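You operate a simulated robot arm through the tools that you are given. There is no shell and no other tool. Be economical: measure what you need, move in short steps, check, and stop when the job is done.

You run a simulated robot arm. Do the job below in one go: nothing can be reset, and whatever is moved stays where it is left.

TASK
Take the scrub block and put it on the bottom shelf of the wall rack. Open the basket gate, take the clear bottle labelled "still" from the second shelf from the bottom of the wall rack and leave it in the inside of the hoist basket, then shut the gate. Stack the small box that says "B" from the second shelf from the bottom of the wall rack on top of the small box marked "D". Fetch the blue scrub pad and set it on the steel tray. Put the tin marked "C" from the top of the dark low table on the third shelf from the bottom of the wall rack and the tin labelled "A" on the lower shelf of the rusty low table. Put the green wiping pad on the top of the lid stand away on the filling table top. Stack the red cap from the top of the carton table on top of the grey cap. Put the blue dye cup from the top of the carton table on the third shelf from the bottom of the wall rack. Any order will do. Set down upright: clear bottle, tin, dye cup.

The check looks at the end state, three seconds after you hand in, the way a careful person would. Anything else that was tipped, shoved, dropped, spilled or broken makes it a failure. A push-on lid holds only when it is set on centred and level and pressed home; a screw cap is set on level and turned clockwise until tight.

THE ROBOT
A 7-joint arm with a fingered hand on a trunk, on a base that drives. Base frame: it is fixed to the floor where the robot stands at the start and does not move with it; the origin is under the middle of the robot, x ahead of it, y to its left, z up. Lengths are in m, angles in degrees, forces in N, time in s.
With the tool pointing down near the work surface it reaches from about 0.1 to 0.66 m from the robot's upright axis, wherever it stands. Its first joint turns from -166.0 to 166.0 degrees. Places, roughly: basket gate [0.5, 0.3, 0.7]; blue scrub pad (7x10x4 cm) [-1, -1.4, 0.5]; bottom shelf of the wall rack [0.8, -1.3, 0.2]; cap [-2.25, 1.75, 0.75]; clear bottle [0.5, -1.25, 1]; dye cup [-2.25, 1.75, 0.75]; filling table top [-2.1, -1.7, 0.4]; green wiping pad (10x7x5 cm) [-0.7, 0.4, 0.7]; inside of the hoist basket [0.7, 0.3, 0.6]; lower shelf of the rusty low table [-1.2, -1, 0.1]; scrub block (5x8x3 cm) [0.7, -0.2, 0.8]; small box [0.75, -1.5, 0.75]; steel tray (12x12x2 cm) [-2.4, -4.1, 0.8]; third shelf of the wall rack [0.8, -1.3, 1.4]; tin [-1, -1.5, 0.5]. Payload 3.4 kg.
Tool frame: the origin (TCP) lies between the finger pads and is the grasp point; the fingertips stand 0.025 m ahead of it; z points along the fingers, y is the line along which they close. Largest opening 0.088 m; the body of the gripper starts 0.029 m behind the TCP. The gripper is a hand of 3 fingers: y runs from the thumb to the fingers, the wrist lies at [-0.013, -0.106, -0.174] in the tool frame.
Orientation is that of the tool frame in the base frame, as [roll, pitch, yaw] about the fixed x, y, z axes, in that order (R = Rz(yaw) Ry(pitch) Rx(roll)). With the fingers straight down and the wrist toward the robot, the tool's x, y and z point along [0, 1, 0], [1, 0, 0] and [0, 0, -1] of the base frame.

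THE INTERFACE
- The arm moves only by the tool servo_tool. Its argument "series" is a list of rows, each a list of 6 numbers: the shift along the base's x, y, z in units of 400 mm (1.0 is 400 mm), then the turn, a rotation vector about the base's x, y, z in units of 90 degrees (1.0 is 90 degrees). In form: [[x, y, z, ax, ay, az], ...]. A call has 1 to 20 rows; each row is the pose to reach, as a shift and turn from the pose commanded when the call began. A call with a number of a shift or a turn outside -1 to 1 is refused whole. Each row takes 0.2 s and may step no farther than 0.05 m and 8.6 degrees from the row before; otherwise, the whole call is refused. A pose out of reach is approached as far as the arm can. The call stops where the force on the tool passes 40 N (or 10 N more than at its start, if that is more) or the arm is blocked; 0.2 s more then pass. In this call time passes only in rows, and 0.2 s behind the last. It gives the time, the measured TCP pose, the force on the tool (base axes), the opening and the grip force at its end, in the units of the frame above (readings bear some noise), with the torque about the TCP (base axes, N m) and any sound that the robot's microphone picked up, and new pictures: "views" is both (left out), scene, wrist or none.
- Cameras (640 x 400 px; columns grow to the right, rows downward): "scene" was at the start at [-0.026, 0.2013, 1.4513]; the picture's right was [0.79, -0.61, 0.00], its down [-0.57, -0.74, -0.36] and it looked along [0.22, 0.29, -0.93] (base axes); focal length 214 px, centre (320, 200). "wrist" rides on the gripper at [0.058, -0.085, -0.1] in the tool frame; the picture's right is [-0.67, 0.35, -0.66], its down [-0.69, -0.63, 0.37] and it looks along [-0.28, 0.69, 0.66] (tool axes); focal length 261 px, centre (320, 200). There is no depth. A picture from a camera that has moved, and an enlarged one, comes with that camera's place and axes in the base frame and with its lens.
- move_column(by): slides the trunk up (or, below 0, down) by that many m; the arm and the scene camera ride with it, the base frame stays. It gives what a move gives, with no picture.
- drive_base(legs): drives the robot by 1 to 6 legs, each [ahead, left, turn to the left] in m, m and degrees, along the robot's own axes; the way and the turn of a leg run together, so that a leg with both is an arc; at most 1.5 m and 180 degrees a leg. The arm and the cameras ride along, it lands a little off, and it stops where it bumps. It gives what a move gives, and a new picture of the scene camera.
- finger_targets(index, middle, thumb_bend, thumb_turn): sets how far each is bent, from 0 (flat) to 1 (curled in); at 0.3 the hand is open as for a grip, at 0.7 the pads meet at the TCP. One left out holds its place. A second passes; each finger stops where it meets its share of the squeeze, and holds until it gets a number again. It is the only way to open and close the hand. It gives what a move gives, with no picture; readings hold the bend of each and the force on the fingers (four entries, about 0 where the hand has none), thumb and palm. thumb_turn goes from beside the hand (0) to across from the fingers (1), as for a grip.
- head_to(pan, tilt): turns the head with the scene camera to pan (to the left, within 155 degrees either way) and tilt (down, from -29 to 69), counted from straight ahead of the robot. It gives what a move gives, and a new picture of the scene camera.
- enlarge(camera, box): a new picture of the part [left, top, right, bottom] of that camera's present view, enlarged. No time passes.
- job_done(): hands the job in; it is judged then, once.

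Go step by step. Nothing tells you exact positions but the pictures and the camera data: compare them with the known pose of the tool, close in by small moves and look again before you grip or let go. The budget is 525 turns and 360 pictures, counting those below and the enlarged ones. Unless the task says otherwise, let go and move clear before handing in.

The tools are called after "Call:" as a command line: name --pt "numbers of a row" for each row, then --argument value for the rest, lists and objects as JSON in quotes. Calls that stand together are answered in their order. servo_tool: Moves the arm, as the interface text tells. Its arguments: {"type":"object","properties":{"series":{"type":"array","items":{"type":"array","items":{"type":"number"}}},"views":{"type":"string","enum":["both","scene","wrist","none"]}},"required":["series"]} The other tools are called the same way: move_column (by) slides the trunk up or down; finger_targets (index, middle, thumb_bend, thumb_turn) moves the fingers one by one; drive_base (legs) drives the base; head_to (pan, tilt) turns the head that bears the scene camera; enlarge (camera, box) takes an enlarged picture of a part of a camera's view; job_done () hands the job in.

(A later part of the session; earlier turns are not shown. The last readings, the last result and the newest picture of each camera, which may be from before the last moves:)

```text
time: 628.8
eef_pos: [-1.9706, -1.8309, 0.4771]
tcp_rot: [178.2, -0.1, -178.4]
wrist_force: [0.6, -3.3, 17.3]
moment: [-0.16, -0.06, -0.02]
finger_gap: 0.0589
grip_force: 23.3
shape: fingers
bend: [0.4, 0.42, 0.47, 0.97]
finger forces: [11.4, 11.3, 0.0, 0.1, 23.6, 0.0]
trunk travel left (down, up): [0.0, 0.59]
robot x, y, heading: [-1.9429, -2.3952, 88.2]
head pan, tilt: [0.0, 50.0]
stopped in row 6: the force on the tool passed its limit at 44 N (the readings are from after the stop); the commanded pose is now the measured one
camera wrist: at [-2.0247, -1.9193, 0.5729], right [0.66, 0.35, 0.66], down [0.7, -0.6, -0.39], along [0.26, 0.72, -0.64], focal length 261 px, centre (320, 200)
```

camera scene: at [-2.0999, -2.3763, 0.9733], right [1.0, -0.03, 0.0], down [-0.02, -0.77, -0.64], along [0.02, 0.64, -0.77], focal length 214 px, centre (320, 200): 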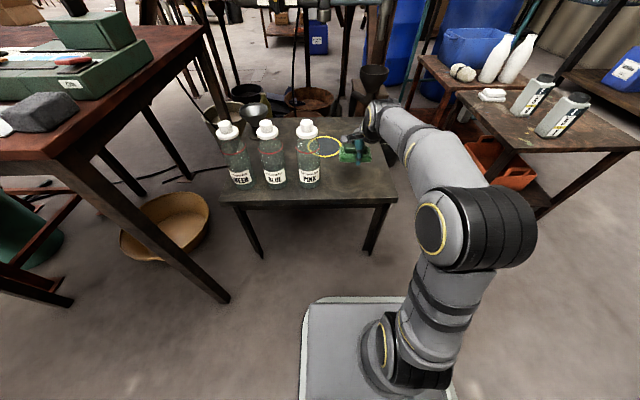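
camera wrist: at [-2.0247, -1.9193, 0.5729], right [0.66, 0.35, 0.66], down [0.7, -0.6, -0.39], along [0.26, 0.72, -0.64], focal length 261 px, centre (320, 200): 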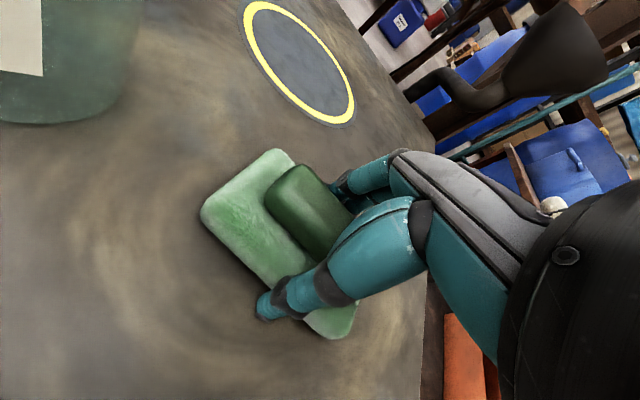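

Placed. Ease, release, and lift away.

Call:
servo_tool --pt "0 0 0.012 -0.01 0 0" --views "none"

Call:
finger_targets --index 0.22 --middle 0.22 --thumb_bend 0.22

Call:
servo_tool --pt "0 0 0.08 0 0 0" --pt "0 0 0.18 0 0 0" --pt "0 0 0.28 0 0 0" --pt "0 0 0.38 0 0 0" --pt "0 0 0.48 0 0 0" --pt "0 0 0.58 0 0 0" --views "both"

```text
time: 629.2
eef_pos: [-1.9711, -1.8314, 0.4775]
tcp_rot: [179.7, -0.1, -178.4]
wrist_force: [0.6, -1.2, 3.1]
moment: [0.15, -0.06, 0.0]
finger_gap: 0.0581
grip_force: 16.4
shape: fingers
bend: [0.4, 0.42, 0.48, 0.97]
finger forces: [13.1, 6.0, 0.0, 0.1, 14.1, 0.1]
trunk travel left (down, up): [0.0, 0.59]
robot x, y, heading: [-1.9442, -2.3931, 88.2]
head pan, tilt: [0.0, 50.0]
```

```text
time: 630.2
eef_pos: [-1.9707, -1.8299, 0.4783]
tcp_rot: [179.5, -0.1, -178.3]
wrist_force: [-0.1, -0.6, 0.5]
moment: [-0.03, -0.01, 0.02]
finger_gap: 0.0996
grip_force: 0.1
shape: fingers
bend: [0.22, 0.22, 0.22, 0.97]
finger forces: [0.1, 0.0, 0.0, 0.1, 0.0, 0.0]
trunk travel left (down, up): [0.0, 0.59]
robot x, y, heading: [-1.94, -2.3954, 88.3]
head pan, tilt: [0.0, 50.0]
```

```text
time: 631.6
eef_pos: [-1.9714, -1.8315, 0.7101]
tcp_rot: [179.6, -0.2, -178.4]
wrist_force: [-0.8, 0.0, -0.8]
moment: [-0.01, -0.01, 0.0]
finger_gap: 0.0996
grip_force: 0.1
shape: fingers
bend: [0.22, 0.22, 0.22, 0.97]
finger forces: [0.0, 0.0, 0.1, 0.0, 0.1, 0.1]
trunk travel left (down, up): [0.0, 0.59]
robot x, y, heading: [-1.9422, -2.3944, 88.5]
head pan, tilt: [0.0, 50.0]
camera scene: at [-2.1, -2.3763, 0.9732], right [1.0, -0.03, 0.0], down [-0.02, -0.77, -0.64], along [0.02, 0.64, -0.77], focal length 214 px, centre (320, 200)
camera wrist: at [-2.0252, -1.9171, 0.8087], right [0.66, 0.36, 0.66], down [0.7, -0.61, -0.37], along [0.26, 0.71, -0.66], focal length 261 px, centre (320, 200)
```

scene: 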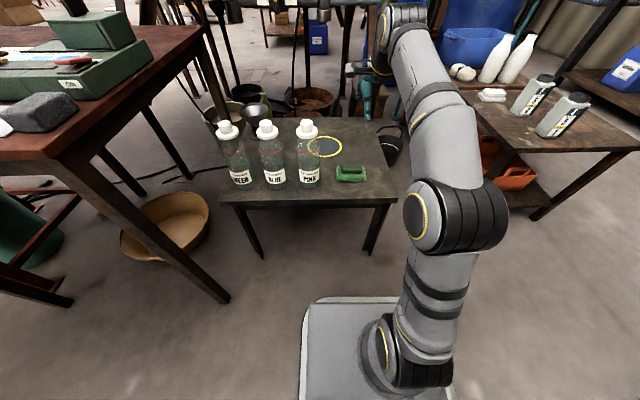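
wrist: 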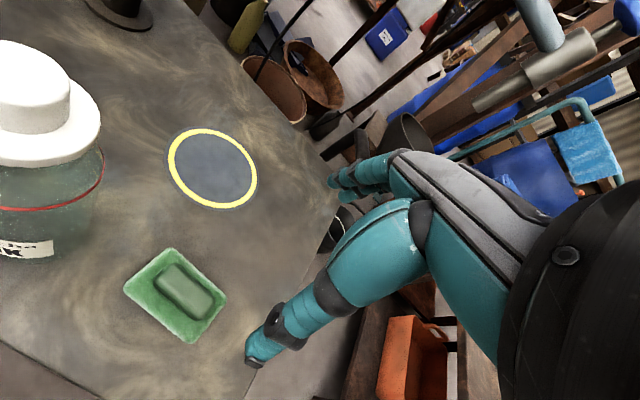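

Green pad is on the filling table top. Now on to the carton table, retracing the corridor.

Call:
move_column --by 0.4

Call:
drive_base --legs '[[-0.1, 0, 0], [0, 0, -178.5], [0, 0.48, 0], [-0.42, 0, 0], [0, 1.32, 0]]'

Call:
drive_base --legs '[[-1.5, 0, 0], [-1.5, 0, 0], [0, 0, -90], [0.5, 0, 0]]'

```text
time: 635.5
eef_pos: [-1.9714, -1.8314, 1.1096]
tcp_rot: [179.4, -0.1, -178.4]
wrist_force: [-0.2, 0.7, 0.7]
moment: [0.02, 0.02, 0.0]
finger_gap: 0.0998
grip_force: 0.1
shape: fingers
bend: [0.22, 0.22, 0.22, 0.97]
finger forces: [0.0, 0.1, 0.1, 0.0, 0.0, 0.1]
trunk travel left (down, up): [-0.4, 0.19]
robot x, y, heading: [-1.9359, -2.3967, 88.3]
head pan, tilt: [0.0, 50.0]
```

```text
time: 654.8
eef_pos: [-0.0949, -2.627, 1.1095]
tcp_rot: [179.4, -0.1, 3.5]
wrist_force: [0.2, -0.5, -0.1]
moment: [0.0, -0.03, -0.01]
finger_gap: 0.0995
grip_force: 0.1
shape: fingers
bend: [0.22, 0.22, 0.22, 0.97]
finger forces: [0.0, 0.0, 0.1, 0.0, 0.0, 0.0]
trunk travel left (down, up): [-0.4, 0.19]
robot x, y, heading: [-0.1437, -2.0631, -89.9]
head pan, tilt: [0.0, 50.0]
camera scene: at [0.0148, -2.0806, 1.3733], right [-1.0, -0.01, 0.0], down [0.0, 0.77, -0.64], along [0.0, -0.64, -0.77], focal length 214 px, centre (320, 200)
```

scene: 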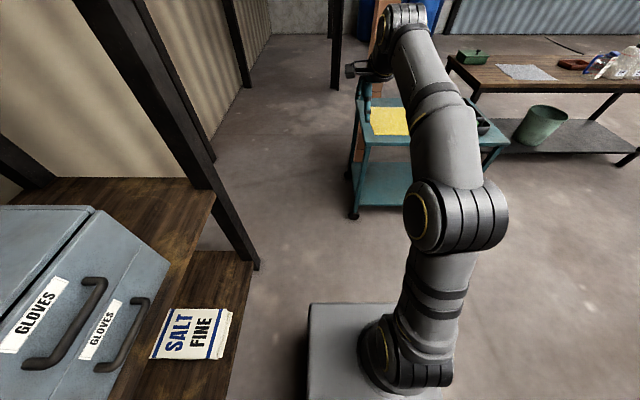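

```text
time: 675.6
eef_pos: [-1.211, 0.9013, 1.1102]
tcp_rot: [179.5, 0.0, -87.5]
wrist_force: [-0.2, 0.0, 0.2]
moment: [0.03, -0.04, 0.0]
finger_gap: 0.0997
grip_force: 0.1
shape: fingers
bend: [0.22, 0.22, 0.22, 0.97]
finger forces: [0.0, 0.1, 0.0, 0.1, 0.1, 0.0]
trunk travel left (down, up): [-0.4, 0.19]
robot x, y, heading: [-0.6475, 0.938, 179.2]
head pan, tilt: [0.0, 50.0]
camera scene: at [-0.666, 0.7791, 1.3733], right [0.01, 1.0, 0.0], down [0.77, -0.01, -0.64], along [-0.64, 0.01, -0.77], focal length 214 px, centre (320, 200)
```

scene: 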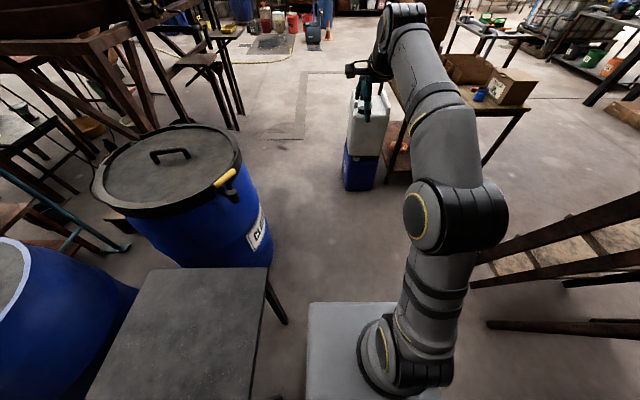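

Call:
head_to --pan -30 --tilt 40

```text
time: 676.5
eef_pos: [-1.212, 0.9004, 1.1092]
tcp_rot: [179.5, -0.2, -87.5]
wrist_force: [-0.4, 0.5, -0.5]
moment: [0.0, -0.03, 0.02]
finger_gap: 0.0996
grip_force: 0.1
shape: fingers
bend: [0.22, 0.22, 0.22, 0.97]
finger forces: [0.0, 0.0, 0.1, 0.0, 0.0, 0.0]
trunk travel left (down, up): [-0.4, 0.19]
robot x, y, heading: [-0.649, 0.9368, 179.2]
head pan, tilt: [-30.0, 40.0]
camera scene: at [-0.662, 0.8215, 1.3874], right [0.51, 0.86, 0.0], down [0.55, -0.33, -0.77], along [-0.66, 0.39, -0.64], focal length 214 px, centre (320, 200)
```

scene: 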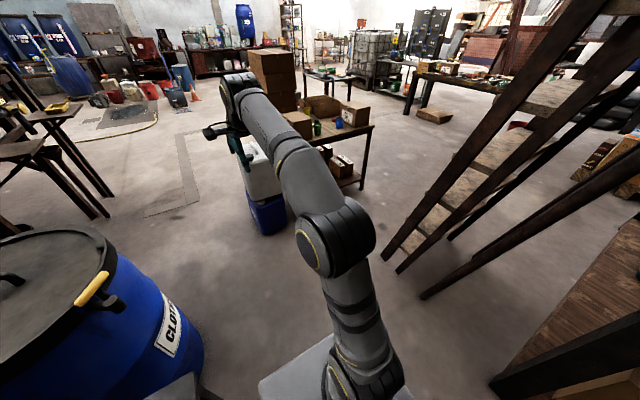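

Call:
drive_base --legs '[[0.72, 0, 0], [0, -0.3, 0], [0, 0, -40]]'

Call:
head_to --pan 10 --tilt 45

```text
time: 684.0
eef_pos: [-1.8213, 1.5795, 1.1106]
tcp_rot: [179.5, -0.2, -127.1]
wrist_force: [-0.4, 1.0, 0.0]
moment: [0.03, -0.01, 0.01]
finger_gap: 0.0998
grip_force: 0.1
shape: fingers
bend: [0.22, 0.22, 0.22, 0.97]
finger forces: [0.0, 0.1, 0.1, 0.0, 0.0, 0.1]
trunk travel left (down, up): [-0.4, 0.19]
robot x, y, heading: [-1.3633, 1.2476, 139.7]
head pan, tilt: [-30.0, 40.0]
camera scene: at [-1.4483, 1.1678, 1.3874], right [0.94, 0.34, 0.0], down [0.22, -0.61, -0.77], along [-0.26, 0.72, -0.64], focal length 214 px, centre (320, 200)
```

scene: 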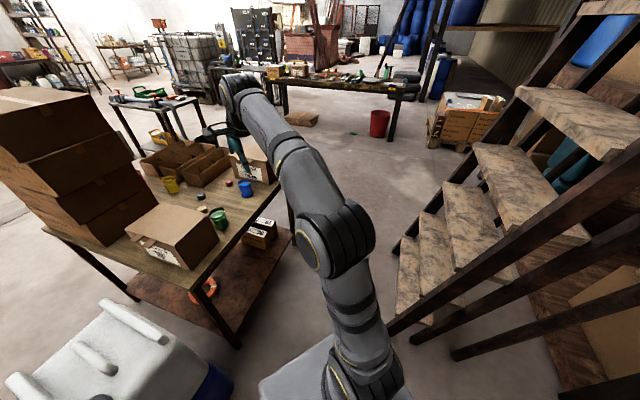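

```text
time: 685.0
eef_pos: [-1.8207, 1.5801, 1.11]
tcp_rot: [179.5, -0.1, -127.2]
wrist_force: [-0.3, 1.1, 0.1]
moment: [0.02, 0.0, -0.01]
finger_gap: 0.0996
grip_force: 0.0
shape: fingers
bend: [0.22, 0.22, 0.22, 0.97]
finger forces: [0.0, 0.0, 0.0, 0.0, 0.0, 0.1]
trunk travel left (down, up): [-0.4, 0.19]
robot x, y, heading: [-1.3623, 1.2453, 139.6]
head pan, tilt: [10.0, 45.0]
camera scene: at [-1.4899, 1.129, 1.3802], right [0.51, 0.86, 0.0], down [0.61, -0.36, -0.71], along [-0.61, 0.36, -0.71], focal length 214 px, centre (320, 200)
```

scene: 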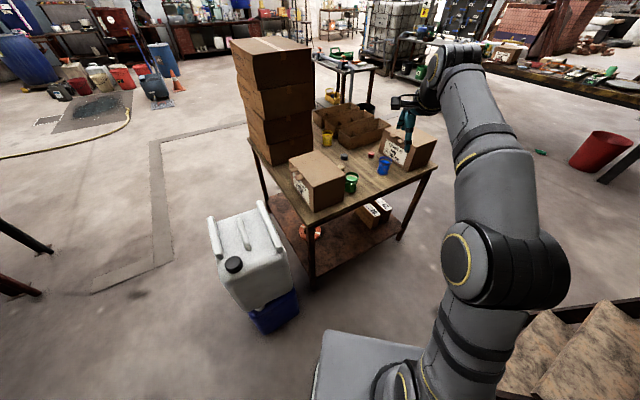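

Call:
enlarge --camera "scene" --box '[280, 80, 450, 220]'

Call:
servo_tool --pt "0 0 0.005 0 0 0" --views "wrist"

```text
2.86 times, centred on (365, 150) of scene
camera zoom: at [-1.4899, 1.129, 1.3802], right [0.51, 0.86, 0.0], down [0.61, -0.36, -0.71], along [-0.61, 0.36, -0.71], focal length 613 px, centre (191, 343)
```

zoom: 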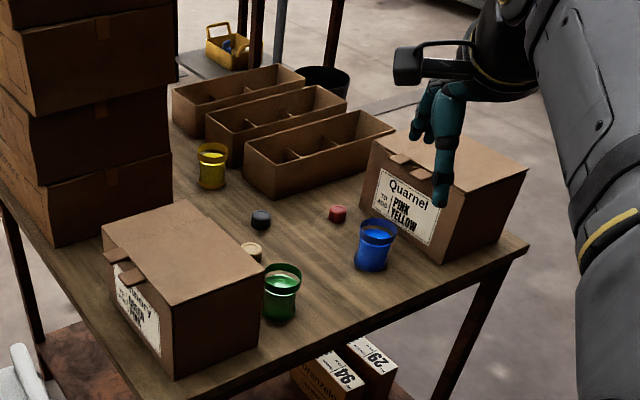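

```text
time: 685.4
eef_pos: [-1.8206, 1.5805, 1.1121]
tcp_rot: [179.5, -0.1, -127.2]
wrist_force: [0.1, -0.9, 0.2]
moment: [-0.01, 0.01, -0.02]
finger_gap: 0.0999
grip_force: 0.0
shape: fingers
bend: [0.22, 0.22, 0.22, 0.97]
finger forces: [0.0, 0.1, 0.1, 0.1, 0.0, 0.0]
trunk travel left (down, up): [-0.4, 0.19]
robot x, y, heading: [-1.3651, 1.2456, 139.7]
head pan, tilt: [10.0, 45.0]
camera wrist: at [-1.7868, 1.484, 1.2105], right [0.13, 0.74, 0.66], down [0.91, 0.17, -0.37], along [-0.39, 0.65, -0.66], focal length 261 px, centre (320, 200)
```

wrist: 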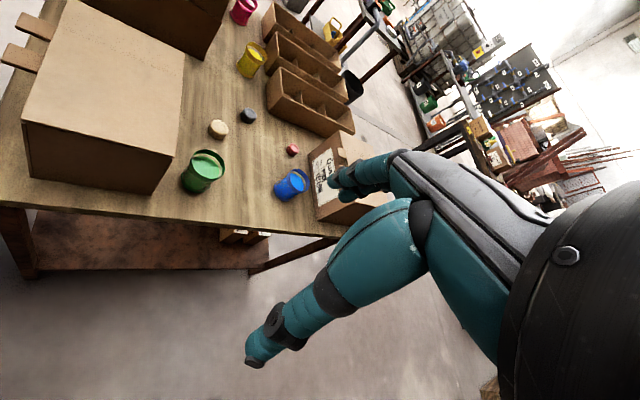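

Grey cap ≈(-2.29,1.755), red cap ≈(-2.23,1.896), blue cup ≈(-2.092,1.857), table z≈0.70. Drive closer.

Call:
drive_base --legs '[[0.42, 0, 0]]'

Call:
finger_targets --index 0.4 --middle 0.4 --thumb_bend 0.4

Call:
head_to --pan 10 --tilt 60

Call:
servo_tool --pt "0 0 -0.05 0 0 0" --pt "0 0 -0.15 0 0 0" --pt "0 0 -0.25 0 0 0" --pt "0 0 -0.35 0 0 0" --views "wrist"

```text
time: 688.1
eef_pos: [-2.1281, 1.8358, 1.1126]
tcp_rot: [179.5, -0.1, -126.1]
wrist_force: [0.2, 0.0, 0.4]
moment: [0.04, 0.0, -0.01]
finger_gap: 0.0998
grip_force: 0.1
shape: fingers
bend: [0.22, 0.22, 0.22, 0.97]
finger forces: [0.1, 0.0, 0.0, 0.0, 0.0, 0.0]
trunk travel left (down, up): [-0.4, 0.19]
robot x, y, heading: [-1.6607, 1.5129, 140.4]
head pan, tilt: [10.0, 45.0]
stopped in leg 1: the robot was blocked; the commanded pose is now the measured one
camera scene: at [-1.789, 1.3907, 1.3802], right [0.49, 0.87, 0.0], down [0.62, -0.35, -0.71], along [-0.62, 0.35, -0.71], focal length 214 px, centre (320, 200)
```

scene: 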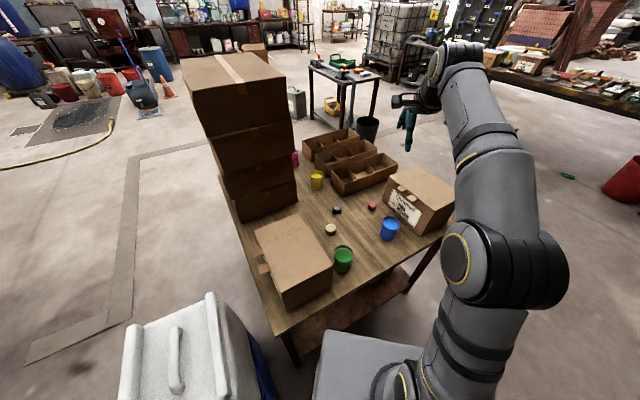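

```text
time: 689.1
eef_pos: [-2.1283, 1.8359, 1.1126]
tcp_rot: [179.4, -0.1, -126.2]
wrist_force: [0.0, 0.1, -0.2]
moment: [0.0, 0.01, -0.01]
finger_gap: 0.064
grip_force: 0.1
shape: fingers
bend: [0.4, 0.4, 0.4, 0.97]
finger forces: [0.0, 0.1, 0.0, 0.0, 0.0, 0.0]
trunk travel left (down, up): [-0.4, 0.19]
robot x, y, heading: [-1.6602, 1.5108, 140.7]
head pan, tilt: [10.0, 45.0]
```

```text
time: 689.9
eef_pos: [-2.1273, 1.8354, 1.1134]
tcp_rot: [179.5, 0.0, -126.3]
wrist_force: [-0.4, 0.0, 0.3]
moment: [0.03, 0.03, -0.01]
finger_gap: 0.0642
grip_force: 0.1
shape: fingers
bend: [0.4, 0.4, 0.4, 0.97]
finger forces: [0.0, 0.1, 0.0, 0.1, 0.1, 0.0]
trunk travel left (down, up): [-0.4, 0.19]
robot x, y, heading: [-1.6639, 1.509, 140.7]
head pan, tilt: [10.0, 60.0]
camera scene: at [-1.7763, 1.3836, 1.3608], right [0.49, 0.87, 0.0], down [0.75, -0.42, -0.5], along [-0.44, 0.25, -0.87], focal length 214 px, centre (320, 200)
```

scene: 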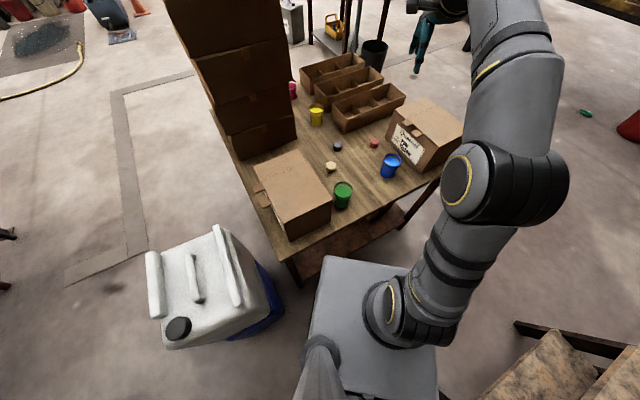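

```text
time: 690.9
eef_pos: [-2.1286, 1.8362, 0.9742]
tcp_rot: [179.4, -0.1, -126.1]
wrist_force: [-0.1, -0.1, -1.1]
moment: [-0.01, -0.02, 0.02]
finger_gap: 0.064
grip_force: 0.0
shape: fingers
bend: [0.4, 0.4, 0.4, 0.97]
finger forces: [0.0, 0.0, 0.0, 0.0, 0.0, 0.0]
trunk travel left (down, up): [-0.4, 0.19]
robot x, y, heading: [-1.6645, 1.5113, 140.7]
head pan, tilt: [10.0, 60.0]
camera wrist: at [-2.0917, 1.7405, 1.0711], right [0.12, 0.74, 0.66], down [0.91, 0.18, -0.37], along [-0.4, 0.64, -0.65], focal length 261 px, centre (320, 200)
```

wrist: 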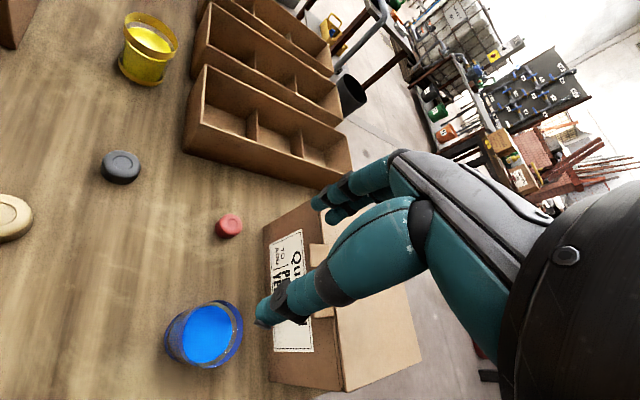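

Call:
servo_tool --pt "-0.1 0.06 -0.05 0 0 0" --pt "-0.2 0.12 -0.12 0 0 0" --pt "-0.248 0.15 -0.22 0 0 0" --pt "-0.248 0.15 -0.32 0 0 0" --pt "-0.248 0.15 -0.41 0 0 0" --views "both"

Call:
enlarge --camera "wrist" --box '[180, 180, 380, 340]'

```text
refused: row 1 steps farther than a row can; nothing moved
```

```text
2.50 times, centred on (280, 260) of wrist
camera zoom: at [-2.0917, 1.7405, 1.0711], right [0.12, 0.74, 0.66], down [0.91, 0.18, -0.37], along [-0.4, 0.64, -0.65], focal length 652 px, centre (420, 50)
```

zoom: 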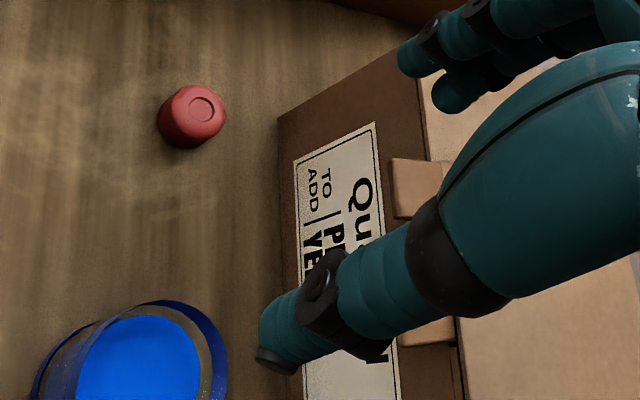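

Call:
servo_tool --pt "-0.08 0.05 -0.04 0 0 0" --pt "-0.16 0.1 -0.09 0 0 0" --pt "-0.22 0.135 -0.17 0 0 0" --pt "-0.248 0.15 -0.27 0 0 0" --pt "-0.248 0.15 -0.37 0 0 0" --pt "-0.248 0.15 -0.42 0 0 0" --views "both"

Call:
enlarge --camera "wrist" --box '[180, 180, 380, 340]'

```text
time: 692.3
eef_pos: [-2.2273, 1.8962, 0.804]
tcp_rot: [179.5, -0.1, -126.3]
wrist_force: [1.0, 0.3, -0.7]
moment: [0.0, 0.02, -0.01]
finger_gap: 0.0639
grip_force: 0.0
shape: fingers
bend: [0.4, 0.4, 0.4, 0.97]
finger forces: [0.0, 0.0, 0.0, 0.0, 0.0, 0.1]
trunk travel left (down, up): [-0.4, 0.19]
robot x, y, heading: [-1.6644, 1.5126, 140.6]
head pan, tilt: [10.0, 60.0]
camera scene: at [-1.7764, 1.3836, 1.3607], right [0.49, 0.87, 0.0], down [0.75, -0.42, -0.5], along [-0.44, 0.25, -0.87], focal length 214 px, centre (320, 200)
camera wrist: at [-2.1914, 1.8007, 0.9025], right [0.12, 0.74, 0.66], down [0.91, 0.18, -0.37], along [-0.4, 0.64, -0.65], focal length 261 px, centre (320, 200)
```

scene: 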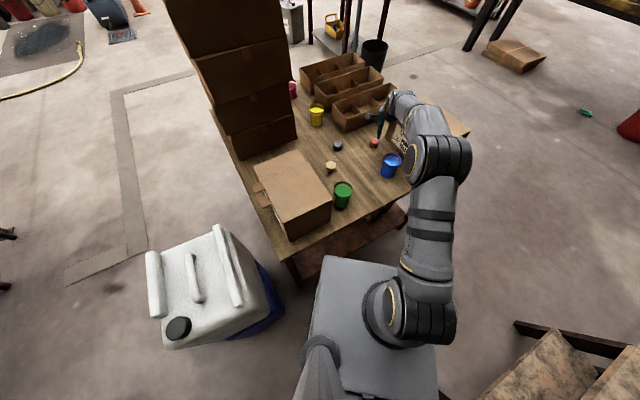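
wrist: 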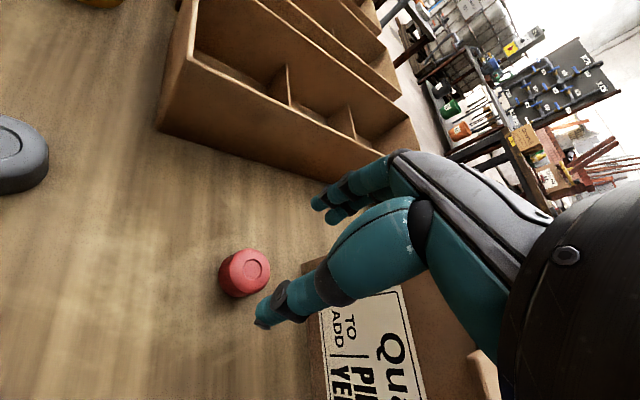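

```text
2.50 times, centred on (280, 260) of wrist
camera zoom: at [-2.1914, 1.8007, 0.9025], right [0.12, 0.74, 0.66], down [0.91, 0.18, -0.37], along [-0.4, 0.64, -0.65], focal length 652 px, centre (420, 50)
```

zoom: 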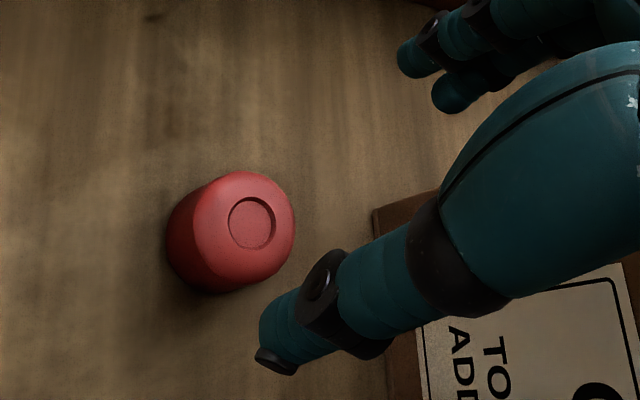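

Centred on the red cap. Descend and pinch.

Call:
servo_tool --pt "0 0 -0.07 0 0 0" --pt "0 0 -0.13 0 0 0" --pt "0 0 -0.16 0 0 0" --pt "0 0 -0.18 0 0 0" --views "wrist"

```text
time: 693.3
eef_pos: [-2.2274, 1.8962, 0.7334]
tcp_rot: [179.4, -0.1, -126.3]
wrist_force: [0.1, -0.6, -0.2]
moment: [0.03, 0.02, 0.01]
finger_gap: 0.0642
grip_force: 0.1
shape: fingers
bend: [0.4, 0.4, 0.4, 0.97]
finger forces: [0.0, 0.1, 0.0, 0.0, 0.0, 0.0]
trunk travel left (down, up): [-0.4, 0.19]
robot x, y, heading: [-1.6614, 1.513, 140.4]
head pan, tilt: [10.0, 60.0]
camera wrist: at [-2.1913, 1.8004, 0.831], right [0.12, 0.74, 0.66], down [0.91, 0.18, -0.37], along [-0.4, 0.64, -0.65], focal length 261 px, centre (320, 200)
```

wrist: 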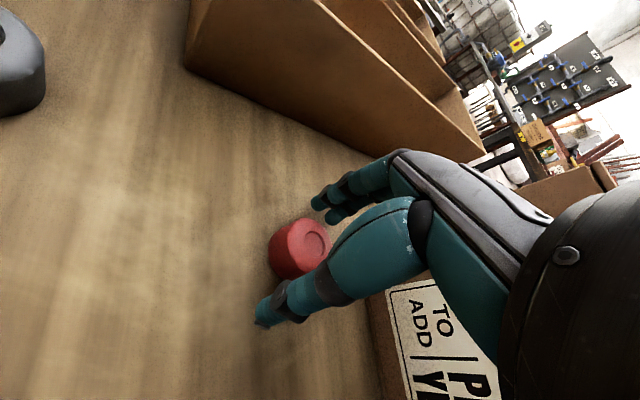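

Call:
servo_tool --pt "0 0 -0.012 0 0 0" --views "none"

Call:
finger_targets --index 0.65 --middle 0.65 --thumb_bend 0.65

Call:
servo_tool --pt "0 0 0.05 0 0 0" --pt "0 0 0.12 0 0 0" --pt "0 0 0.2 0 0 0" --views "wrist"

Call:
enlarge --camera "wrist" --box '[220, 140, 380, 340]'

```text
time: 693.7
eef_pos: [-2.2275, 1.8963, 0.7293]
tcp_rot: [179.4, -0.2, -126.2]
wrist_force: [0.3, 0.7, 0.4]
moment: [0.0, -0.02, 0.03]
finger_gap: 0.0642
grip_force: 0.1
shape: fingers
bend: [0.4, 0.4, 0.4, 0.97]
finger forces: [0.1, 0.0, 0.1, 0.1, 0.1, 0.0]
trunk travel left (down, up): [-0.4, 0.19]
robot x, y, heading: [-1.6672, 1.515, 140.5]
head pan, tilt: [10.0, 60.0]
```

```text
time: 694.7
eef_pos: [-2.2275, 1.8958, 0.7298]
tcp_rot: [179.5, -0.1, -126.2]
wrist_force: [-1.1, 0.9, 3.2]
moment: [0.1, 0.05, 0.0]
finger_gap: 0.0259
grip_force: 8.5
shape: fingers
bend: [0.58, 0.61, 0.57, 0.97]
finger forces: [4.1, 6.2, 0.0, 0.0, 6.7, 0.0]
trunk travel left (down, up): [-0.4, 0.19]
robot x, y, heading: [-1.6666, 1.5153, 140.5]
head pan, tilt: [10.0, 60.0]
```

```text
time: 695.5
eef_pos: [-2.2275, 1.8954, 0.8086]
tcp_rot: [179.5, 0.0, -126.1]
wrist_force: [0.1, -0.3, -0.2]
moment: [0.01, 0.02, 0.0]
finger_gap: 0.026
grip_force: 6.8
shape: fingers
bend: [0.58, 0.61, 0.57, 0.97]
finger forces: [4.0, 3.1, 0.0, 0.1, 7.0, 0.1]
trunk travel left (down, up): [-0.4, 0.19]
robot x, y, heading: [-1.6614, 1.5141, 140.6]
head pan, tilt: [10.0, 60.0]
camera wrist: at [-2.1918, 1.7998, 0.9064], right [0.12, 0.74, 0.66], down [0.91, 0.18, -0.37], along [-0.4, 0.64, -0.65], focal length 261 px, centre (320, 200)
```

wrist: 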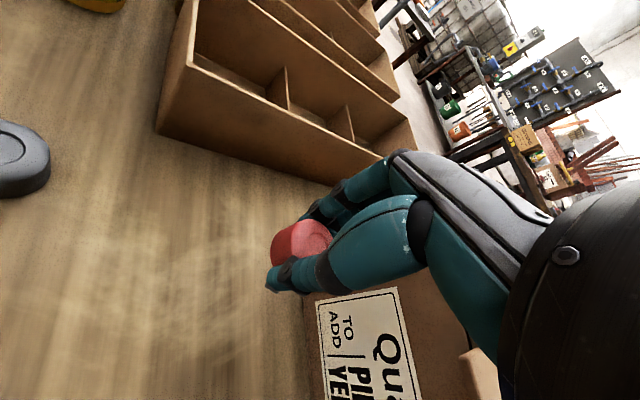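

```text
2.00 times, centred on (300, 240) of wrist
camera zoom: at [-2.1918, 1.7998, 0.9064], right [0.12, 0.74, 0.66], down [0.91, 0.18, -0.37], along [-0.4, 0.64, -0.65], focal length 521 px, centre (360, 120)
```

zoom: 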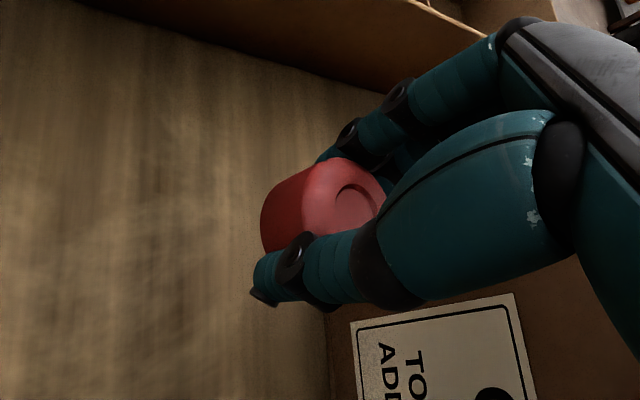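

Red cap held level. Move toward the grey cap and re-measure it.

Call:
servo_tool --pt "-0.03 -0.08 0.03 0 0 0" --pt "-0.06 -0.17 0.03 0 0 0" --views "wrist"

Call:
enlarge --camera "wrist" --box '[100, 120, 340, 320]'

```text
time: 696.1
eef_pos: [-2.252, 1.8268, 0.8206]
tcp_rot: [179.6, -0.1, -126.2]
wrist_force: [0.8, -1.0, 0.3]
moment: [0.01, -0.02, -0.01]
finger_gap: 0.0261
grip_force: 7.4
shape: fingers
bend: [0.58, 0.61, 0.57, 0.97]
finger forces: [3.9, 3.2, 0.0, 0.1, 7.0, 0.0]
trunk travel left (down, up): [-0.4, 0.19]
robot x, y, heading: [-1.6683, 1.5102, 140.6]
head pan, tilt: [10.0, 60.0]
camera wrist: at [-2.2159, 1.7318, 0.9182], right [0.12, 0.74, 0.66], down [0.91, 0.18, -0.37], along [-0.4, 0.64, -0.65], focal length 261 px, centre (320, 200)
```

wrist: 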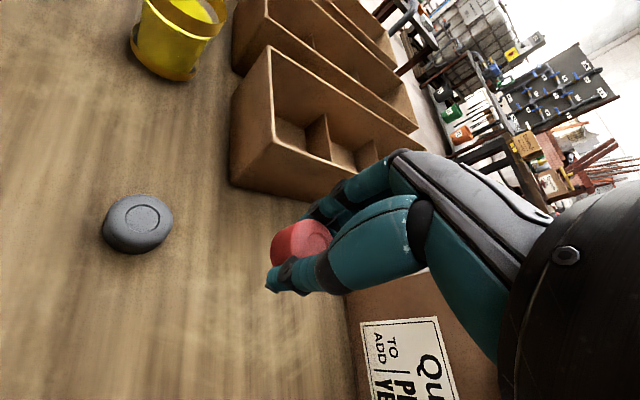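

```text
2.00 times, centred on (220, 220) of wrist
camera zoom: at [-2.2159, 1.7318, 0.9182], right [0.12, 0.74, 0.66], down [0.91, 0.18, -0.37], along [-0.4, 0.64, -0.65], focal length 521 px, centre (520, 160)
```

zoom: 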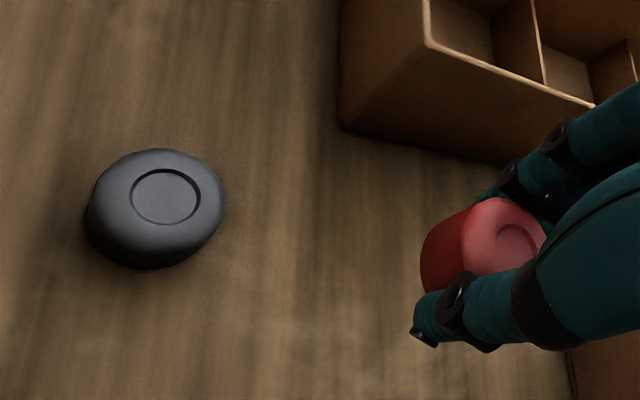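

Grey cap centre ≈(-2.2865,1.756). Move over it and lower.

Call:
servo_tool --pt "-0.045 -0.09 0 0 0 0" --pt "-0.0875 -0.178 0 0 0 0" --pt "-0.0875 -0.178 -0.06 0 0 0" --views "both"

Call:
enlarge --camera "wrist" --box '[180, 160, 380, 340]'

Call:
enlarge --camera "scene" --box '[310, 110, 410, 190]'

```text
time: 696.9
eef_pos: [-2.2862, 1.7567, 0.7961]
tcp_rot: [179.4, -0.1, -126.2]
wrist_force: [0.0, -0.7, -0.2]
moment: [0.04, -0.01, 0.0]
finger_gap: 0.026
grip_force: 7.5
shape: fingers
bend: [0.58, 0.61, 0.57, 0.97]
finger forces: [3.9, 3.1, 0.1, 0.0, 7.0, 0.1]
trunk travel left (down, up): [-0.4, 0.19]
robot x, y, heading: [-1.6626, 1.5138, 140.5]
head pan, tilt: [10.0, 60.0]
camera scene: at [-1.7764, 1.3833, 1.3607], right [0.49, 0.87, 0.0], down [0.75, -0.42, -0.5], along [-0.44, 0.25, -0.87], focal length 214 px, centre (320, 200)
camera wrist: at [-2.2505, 1.6609, 0.8948], right [0.12, 0.74, 0.66], down [0.91, 0.18, -0.37], along [-0.4, 0.64, -0.65], focal length 261 px, centre (320, 200)
```

scene: 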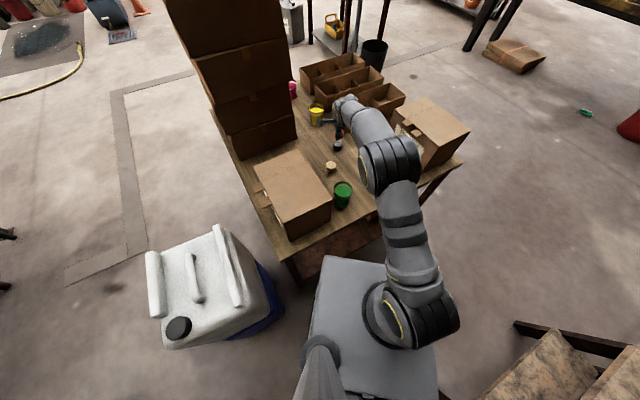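
wrist: 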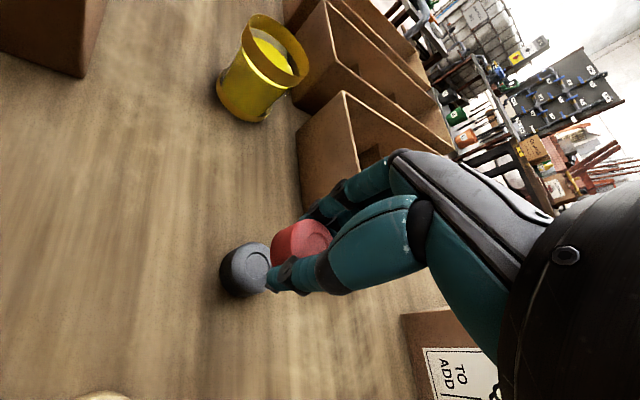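

```text
2.22 times, centred on (280, 250) of wrist
camera zoom: at [-2.2505, 1.6609, 0.8948], right [0.12, 0.74, 0.66], down [0.91, 0.18, -0.37], along [-0.4, 0.64, -0.65], focal length 579 px, centre (409, 89)
```

zoom: 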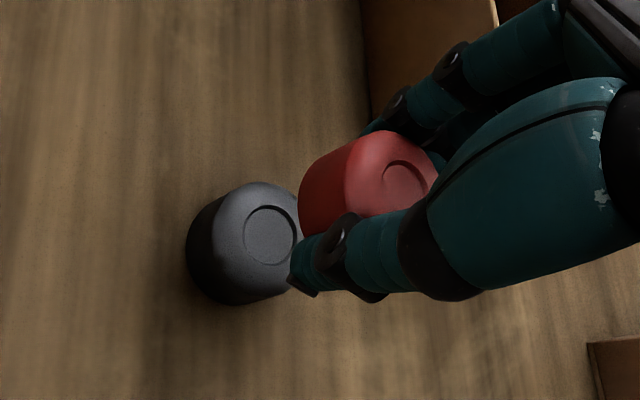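

```text
5.00 times, centred on (360, 150) of scene
camera zoom: at [-1.7764, 1.3833, 1.3607], right [0.49, 0.87, 0.0], down [0.75, -0.42, -0.5], along [-0.44, 0.25, -0.87], focal length 1072 px, centre (120, 450)
```

zoom: 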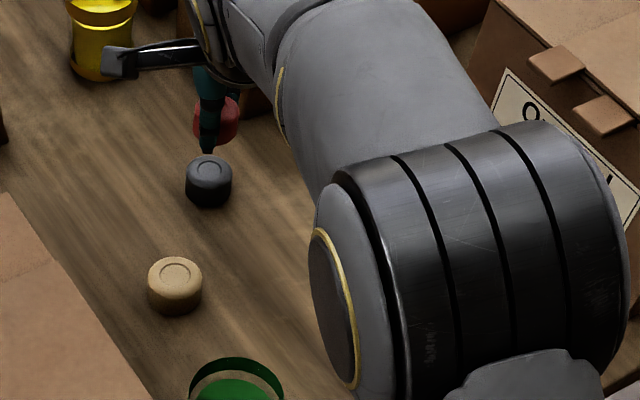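

Alignment within ~1.5 mm (grey top z≈0.721). Lower gently.

Call:
servo_tool --pt "-0.0015 -0.0035 -0.05 0 0 0" --pt "-0.0015 -0.0035 -0.09 0 0 0" --pt "-0.0015 -0.0035 -0.1 0 0 0" --pt "-0.0015 -0.0035 -0.107 0 0 0" --views "wrist"

Call:
enlarge --camera "wrist" --box '[200, 180, 380, 320]'

```text
time: 697.9
eef_pos: [-2.2877, 1.7561, 0.7539]
tcp_rot: [179.5, -0.1, -126.1]
wrist_force: [0.2, 0.2, 0.5]
moment: [-0.03, -0.02, -0.01]
finger_gap: 0.0261
grip_force: 6.8
shape: fingers
bend: [0.58, 0.61, 0.57, 0.97]
finger forces: [3.9, 3.1, 0.1, 0.0, 6.9, 0.1]
trunk travel left (down, up): [-0.4, 0.19]
robot x, y, heading: [-1.6655, 1.5124, 140.5]
head pan, tilt: [10.0, 60.0]
camera wrist: at [-2.2507, 1.6597, 0.8513], right [0.12, 0.74, 0.66], down [0.91, 0.18, -0.37], along [-0.4, 0.64, -0.65], focal length 261 px, centre (320, 200)
```

wrist: 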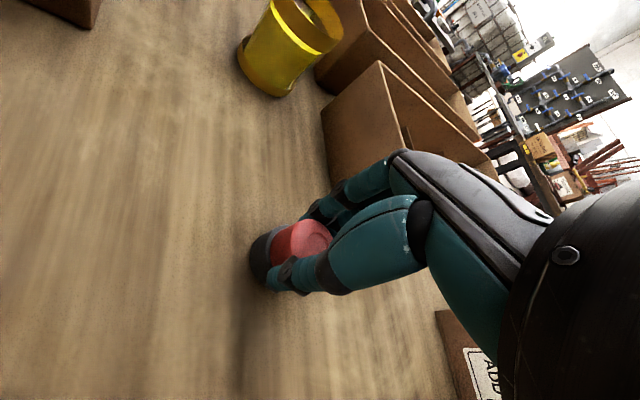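

```text
2.86 times, centred on (290, 250) of wrist
camera zoom: at [-2.2507, 1.6597, 0.8513], right [0.12, 0.74, 0.66], down [0.91, 0.18, -0.37], along [-0.4, 0.64, -0.65], focal length 745 px, centre (406, 57)
```

zoom: 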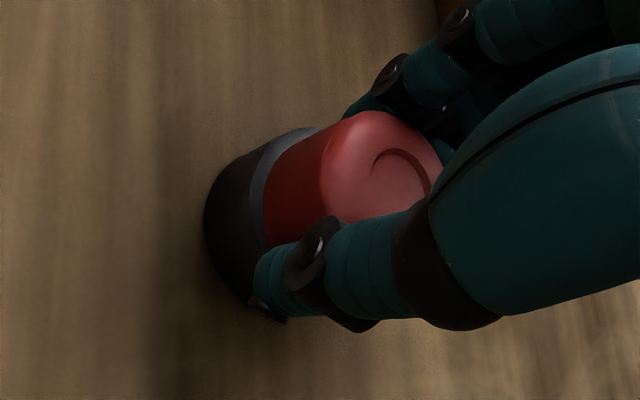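

Call:
servo_tool --pt "0 0 -0.005 0 0 0" --pt "0 0 -0.009 0 0 0" --views "none"

```text
time: 698.5
eef_pos: [-2.2872, 1.7555, 0.752]
tcp_rot: [179.2, -0.1, -126.3]
wrist_force: [-0.3, 2.1, 11.8]
moment: [0.13, 0.09, 0.01]
finger_gap: 0.0259
grip_force: 10.8
shape: fingers
bend: [0.59, 0.61, 0.57, 0.97]
finger forces: [4.1, 10.7, 0.0, 0.1, 7.4, 0.0]
trunk travel left (down, up): [-0.4, 0.19]
robot x, y, heading: [-1.6642, 1.5129, 140.7]
head pan, tilt: [10.0, 60.0]
```

Contact. Ease 1 mm and release slowly.

Call:
servo_tool --pt "0 0 0.004 0 0 0" --views "none"

Call:
finger_targets --index 0.5 --middle 0.5 --thumb_bend 0.5

Call:
finger_targets --index 0.4 --middle 0.4 --thumb_bend 0.4

Call:
servo_tool --pt "0 0 0.04 0 0 0" --pt "0 0 0.12 0 0 0" --pt "0 0 0.22 0 0 0" --pt "0 0 0.32 0 0 0" --views "both"

Call:
enlarge --camera "wrist" --box '[150, 180, 350, 360]'

```text
time: 698.9
eef_pos: [-2.2861, 1.7541, 0.7521]
tcp_rot: [179.5, -0.1, -126.1]
wrist_force: [-1.6, 2.3, 9.2]
moment: [0.1, 0.09, -0.03]
finger_gap: 0.0259
grip_force: 11.0
shape: fingers
bend: [0.59, 0.61, 0.57, 0.97]
finger forces: [4.7, 9.3, 0.0, 0.0, 7.0, 0.0]
trunk travel left (down, up): [-0.4, 0.19]
robot x, y, heading: [-1.6628, 1.5113, 140.6]
head pan, tilt: [10.0, 60.0]
```

```text
time: 699.9
eef_pos: [-2.2862, 1.755, 0.7513]
tcp_rot: [179.5, -0.1, -126.2]
wrist_force: [-1.1, 1.3, 2.5]
moment: [0.08, 0.03, 0.0]
finger_gap: 0.042
grip_force: 1.6
shape: fingers
bend: [0.49, 0.49, 0.5, 0.97]
finger forces: [0.4, 1.8, 0.1, 0.1, 0.0, 0.1]
trunk travel left (down, up): [-0.4, 0.19]
robot x, y, heading: [-1.6641, 1.5167, 140.7]
head pan, tilt: [10.0, 60.0]
```

```text
time: 700.9
eef_pos: [-2.2874, 1.7557, 0.7526]
tcp_rot: [179.5, -0.1, -126.2]
wrist_force: [0.9, -0.6, 0.7]
moment: [-0.02, -0.03, -0.06]
finger_gap: 0.063
grip_force: 0.1
shape: fingers
bend: [0.4, 0.4, 0.4, 0.97]
finger forces: [0.0, 0.0, 0.1, 0.0, 0.0, 0.0]
trunk travel left (down, up): [-0.4, 0.19]
robot x, y, heading: [-1.6637, 1.5117, 140.6]
head pan, tilt: [10.0, 60.0]
```

```text
time: 701.9
eef_pos: [-2.2882, 1.7552, 0.8796]
tcp_rot: [179.5, -0.2, -126.2]
wrist_force: [-0.8, 0.0, 0.6]
moment: [0.02, 0.0, 0.0]
finger_gap: 0.063
grip_force: 0.0
shape: fingers
bend: [0.4, 0.4, 0.4, 0.97]
finger forces: [0.0, 0.0, 0.0, 0.0, 0.0, 0.0]
trunk travel left (down, up): [-0.4, 0.19]
robot x, y, heading: [-1.6664, 1.5146, 140.6]
head pan, tilt: [10.0, 60.0]
camera scene: at [-1.7763, 1.3835, 1.3607], right [0.49, 0.87, 0.0], down [0.75, -0.42, -0.5], along [-0.44, 0.25, -0.87], focal length 214 px, centre (320, 200)
camera wrist: at [-2.2513, 1.6593, 0.9769], right [0.12, 0.74, 0.66], down [0.91, 0.18, -0.37], along [-0.4, 0.64, -0.65], focal length 261 px, centre (320, 200)
```

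scene: 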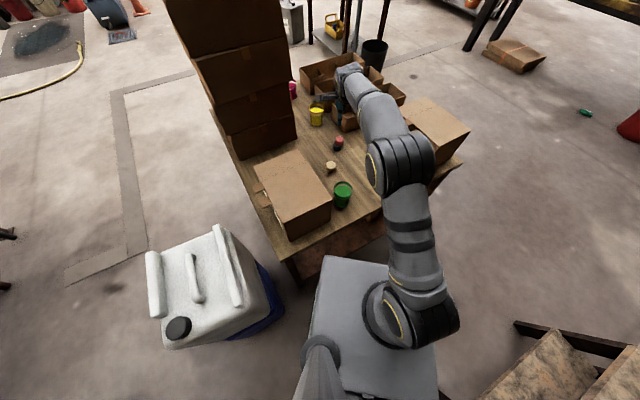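
wrist: 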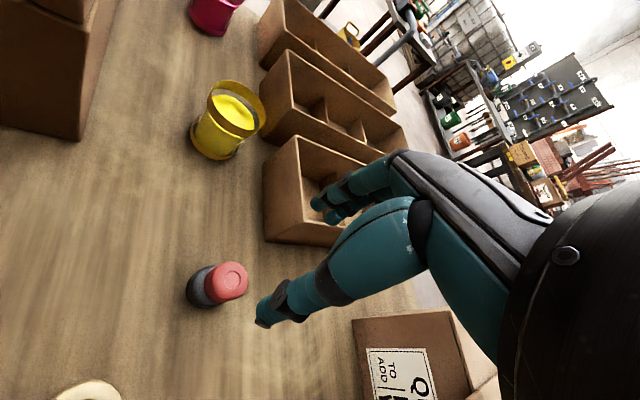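

```text
2.22 times, centred on (250, 270) of wrist
camera zoom: at [-2.2513, 1.6593, 0.9769], right [0.12, 0.74, 0.66], down [0.91, 0.18, -0.37], along [-0.4, 0.64, -0.65], focal length 579 px, centre (476, 44)
```

zoom: 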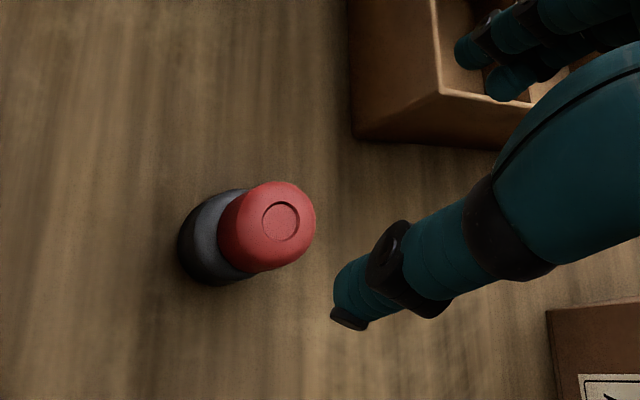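

Red cap sits on the grey cap. Now the blue dye cup: I'll reorient the hand (sideways, pitched 40° down) to grasp it upright.

Call:
finger_targets --index 0.2 --middle 0.2 --thumb_bend 0.2

Call:
servo_tool --pt "0.09 0.01 0.03 0 0 0.086" --pt "0.18 0.02 0.05 0 0 0.171" --pt "0.27 0.03 0.05 0 0 0.257" --pt "0.36 0.04 0.05 0 0 0.342" --pt "0.45 0.05 0.05 0 0 0.428" --pt "0.54 0.05 0.05 0 0 0.513" --views "none"

Call:
servo_tool --pt "0 0 0 0.091 0.016 0" --pt "0 0 0 0.182 0.032 0" --pt "0 0 0 0.273 0.048 0" --pt "0 0 0 0.365 0.064 0" --pt "0 0 0 0.456 0.08 0" --pt "0 0 0 0.547 0.0965 0" --views "both"

```text
time: 702.9
eef_pos: [-2.2869, 1.7552, 0.8784]
tcp_rot: [179.5, -0.2, -126.3]
wrist_force: [-0.1, 0.4, -0.3]
moment: [-0.03, 0.01, 0.03]
finger_gap: 0.1034
grip_force: 0.0
shape: fingers
bend: [0.2, 0.2, 0.2, 0.97]
finger forces: [0.0, 0.1, 0.0, 0.0, 0.1, 0.1]
trunk travel left (down, up): [-0.4, 0.19]
robot x, y, heading: [-1.663, 1.5091, 140.3]
head pan, tilt: [10.0, 60.0]
```

```text
time: 704.3
eef_pos: [-2.0721, 1.7751, 0.8982]
tcp_rot: [179.4, 0.0, -79.9]
wrist_force: [0.2, 1.0, -0.6]
moment: [0.01, 0.0, 0.01]
finger_gap: 0.1031
grip_force: 0.0
shape: fingers
bend: [0.2, 0.2, 0.2, 0.97]
finger forces: [0.0, 0.0, 0.0, 0.0, 0.0, 0.0]
trunk travel left (down, up): [-0.4, 0.19]
robot x, y, heading: [-1.6673, 1.5113, 140.5]
head pan, tilt: [10.0, 60.0]
```

```text
time: 705.7
eef_pos: [-2.071, 1.7748, 0.8992]
tcp_rot: [179.4, 50.1, -79.9]
wrist_force: [-0.4, -0.7, 0.1]
moment: [0.0, 0.0, 0.0]
finger_gap: 0.1033
grip_force: 0.1
shape: fingers
bend: [0.2, 0.2, 0.2, 0.97]
finger forces: [0.0, 0.0, 0.0, 0.0, 0.0, 0.1]
trunk travel left (down, up): [-0.4, 0.19]
robot x, y, heading: [-1.6648, 1.5107, 140.5]
head pan, tilt: [10.0, 60.0]
camera scene: at [-1.7763, 1.3835, 1.3607], right [0.49, 0.87, 0.0], down [0.75, -0.42, -0.5], along [-0.44, 0.25, -0.87], focal length 214 px, centre (320, 200)
camera wrist: at [-1.9656, 1.6809, 0.9174], right [-0.32, -0.13, 0.94], down [0.49, 0.82, 0.29], along [-0.81, 0.55, -0.2], focal length 261 px, centre (320, 200)
```

scene: 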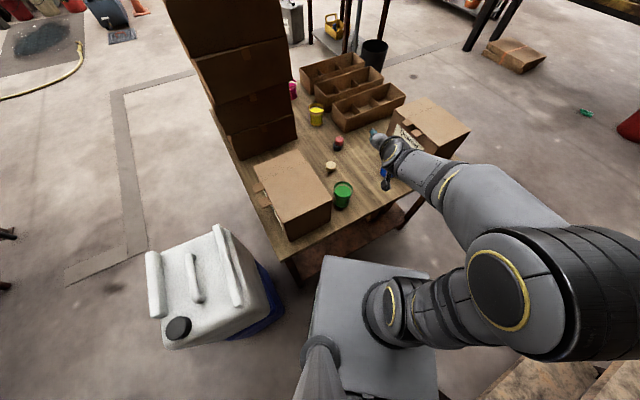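
wrist: 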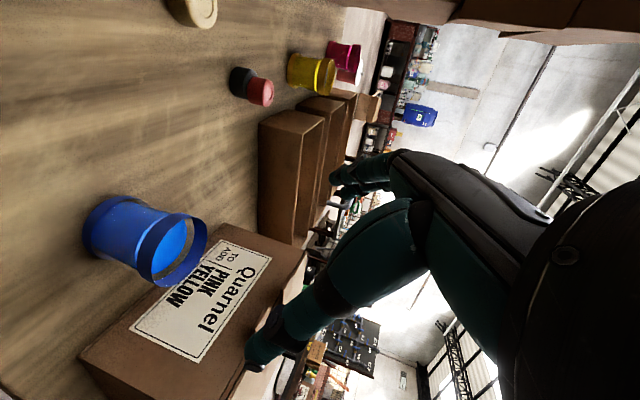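

Call:
servo_tool --pt "0.003 0.002 -0.08 0 0 0" --pt "0.006 0.004 -0.16 0 0 0" --pt "0.009 0.0045 -0.243 0 0 0" --views "both"

Call:
enlarge --camera "scene" --box '[320, 90, 480, 220]'

```text
time: 706.5
eef_pos: [-2.0668, 1.7774, 0.8022]
tcp_rot: [179.3, 50.0, -80.1]
wrist_force: [-0.4, 0.7, -0.2]
moment: [0.0, -0.01, 0.01]
finger_gap: 0.1034
grip_force: 0.1
shape: fingers
bend: [0.2, 0.2, 0.2, 0.97]
finger forces: [0.0, 0.0, 0.0, 0.0, 0.0, 0.1]
trunk travel left (down, up): [-0.4, 0.19]
robot x, y, heading: [-1.6642, 1.5148, 140.6]
head pan, tilt: [10.0, 60.0]
camera scene: at [-1.7763, 1.3835, 1.3607], right [0.49, 0.87, 0.0], down [0.75, -0.42, -0.5], along [-0.44, 0.25, -0.87], focal length 214 px, centre (320, 200)
```

scene: 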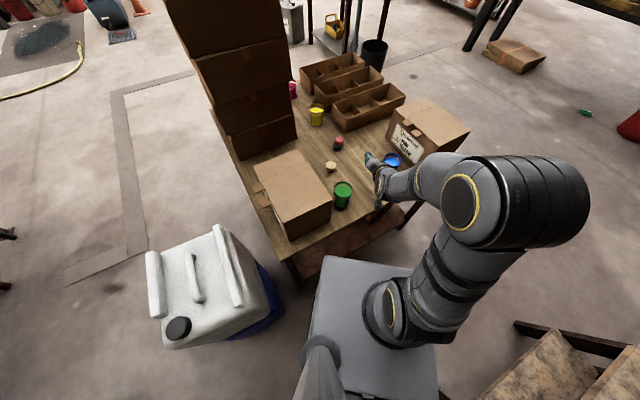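

```text
refused: no pictures are left
```

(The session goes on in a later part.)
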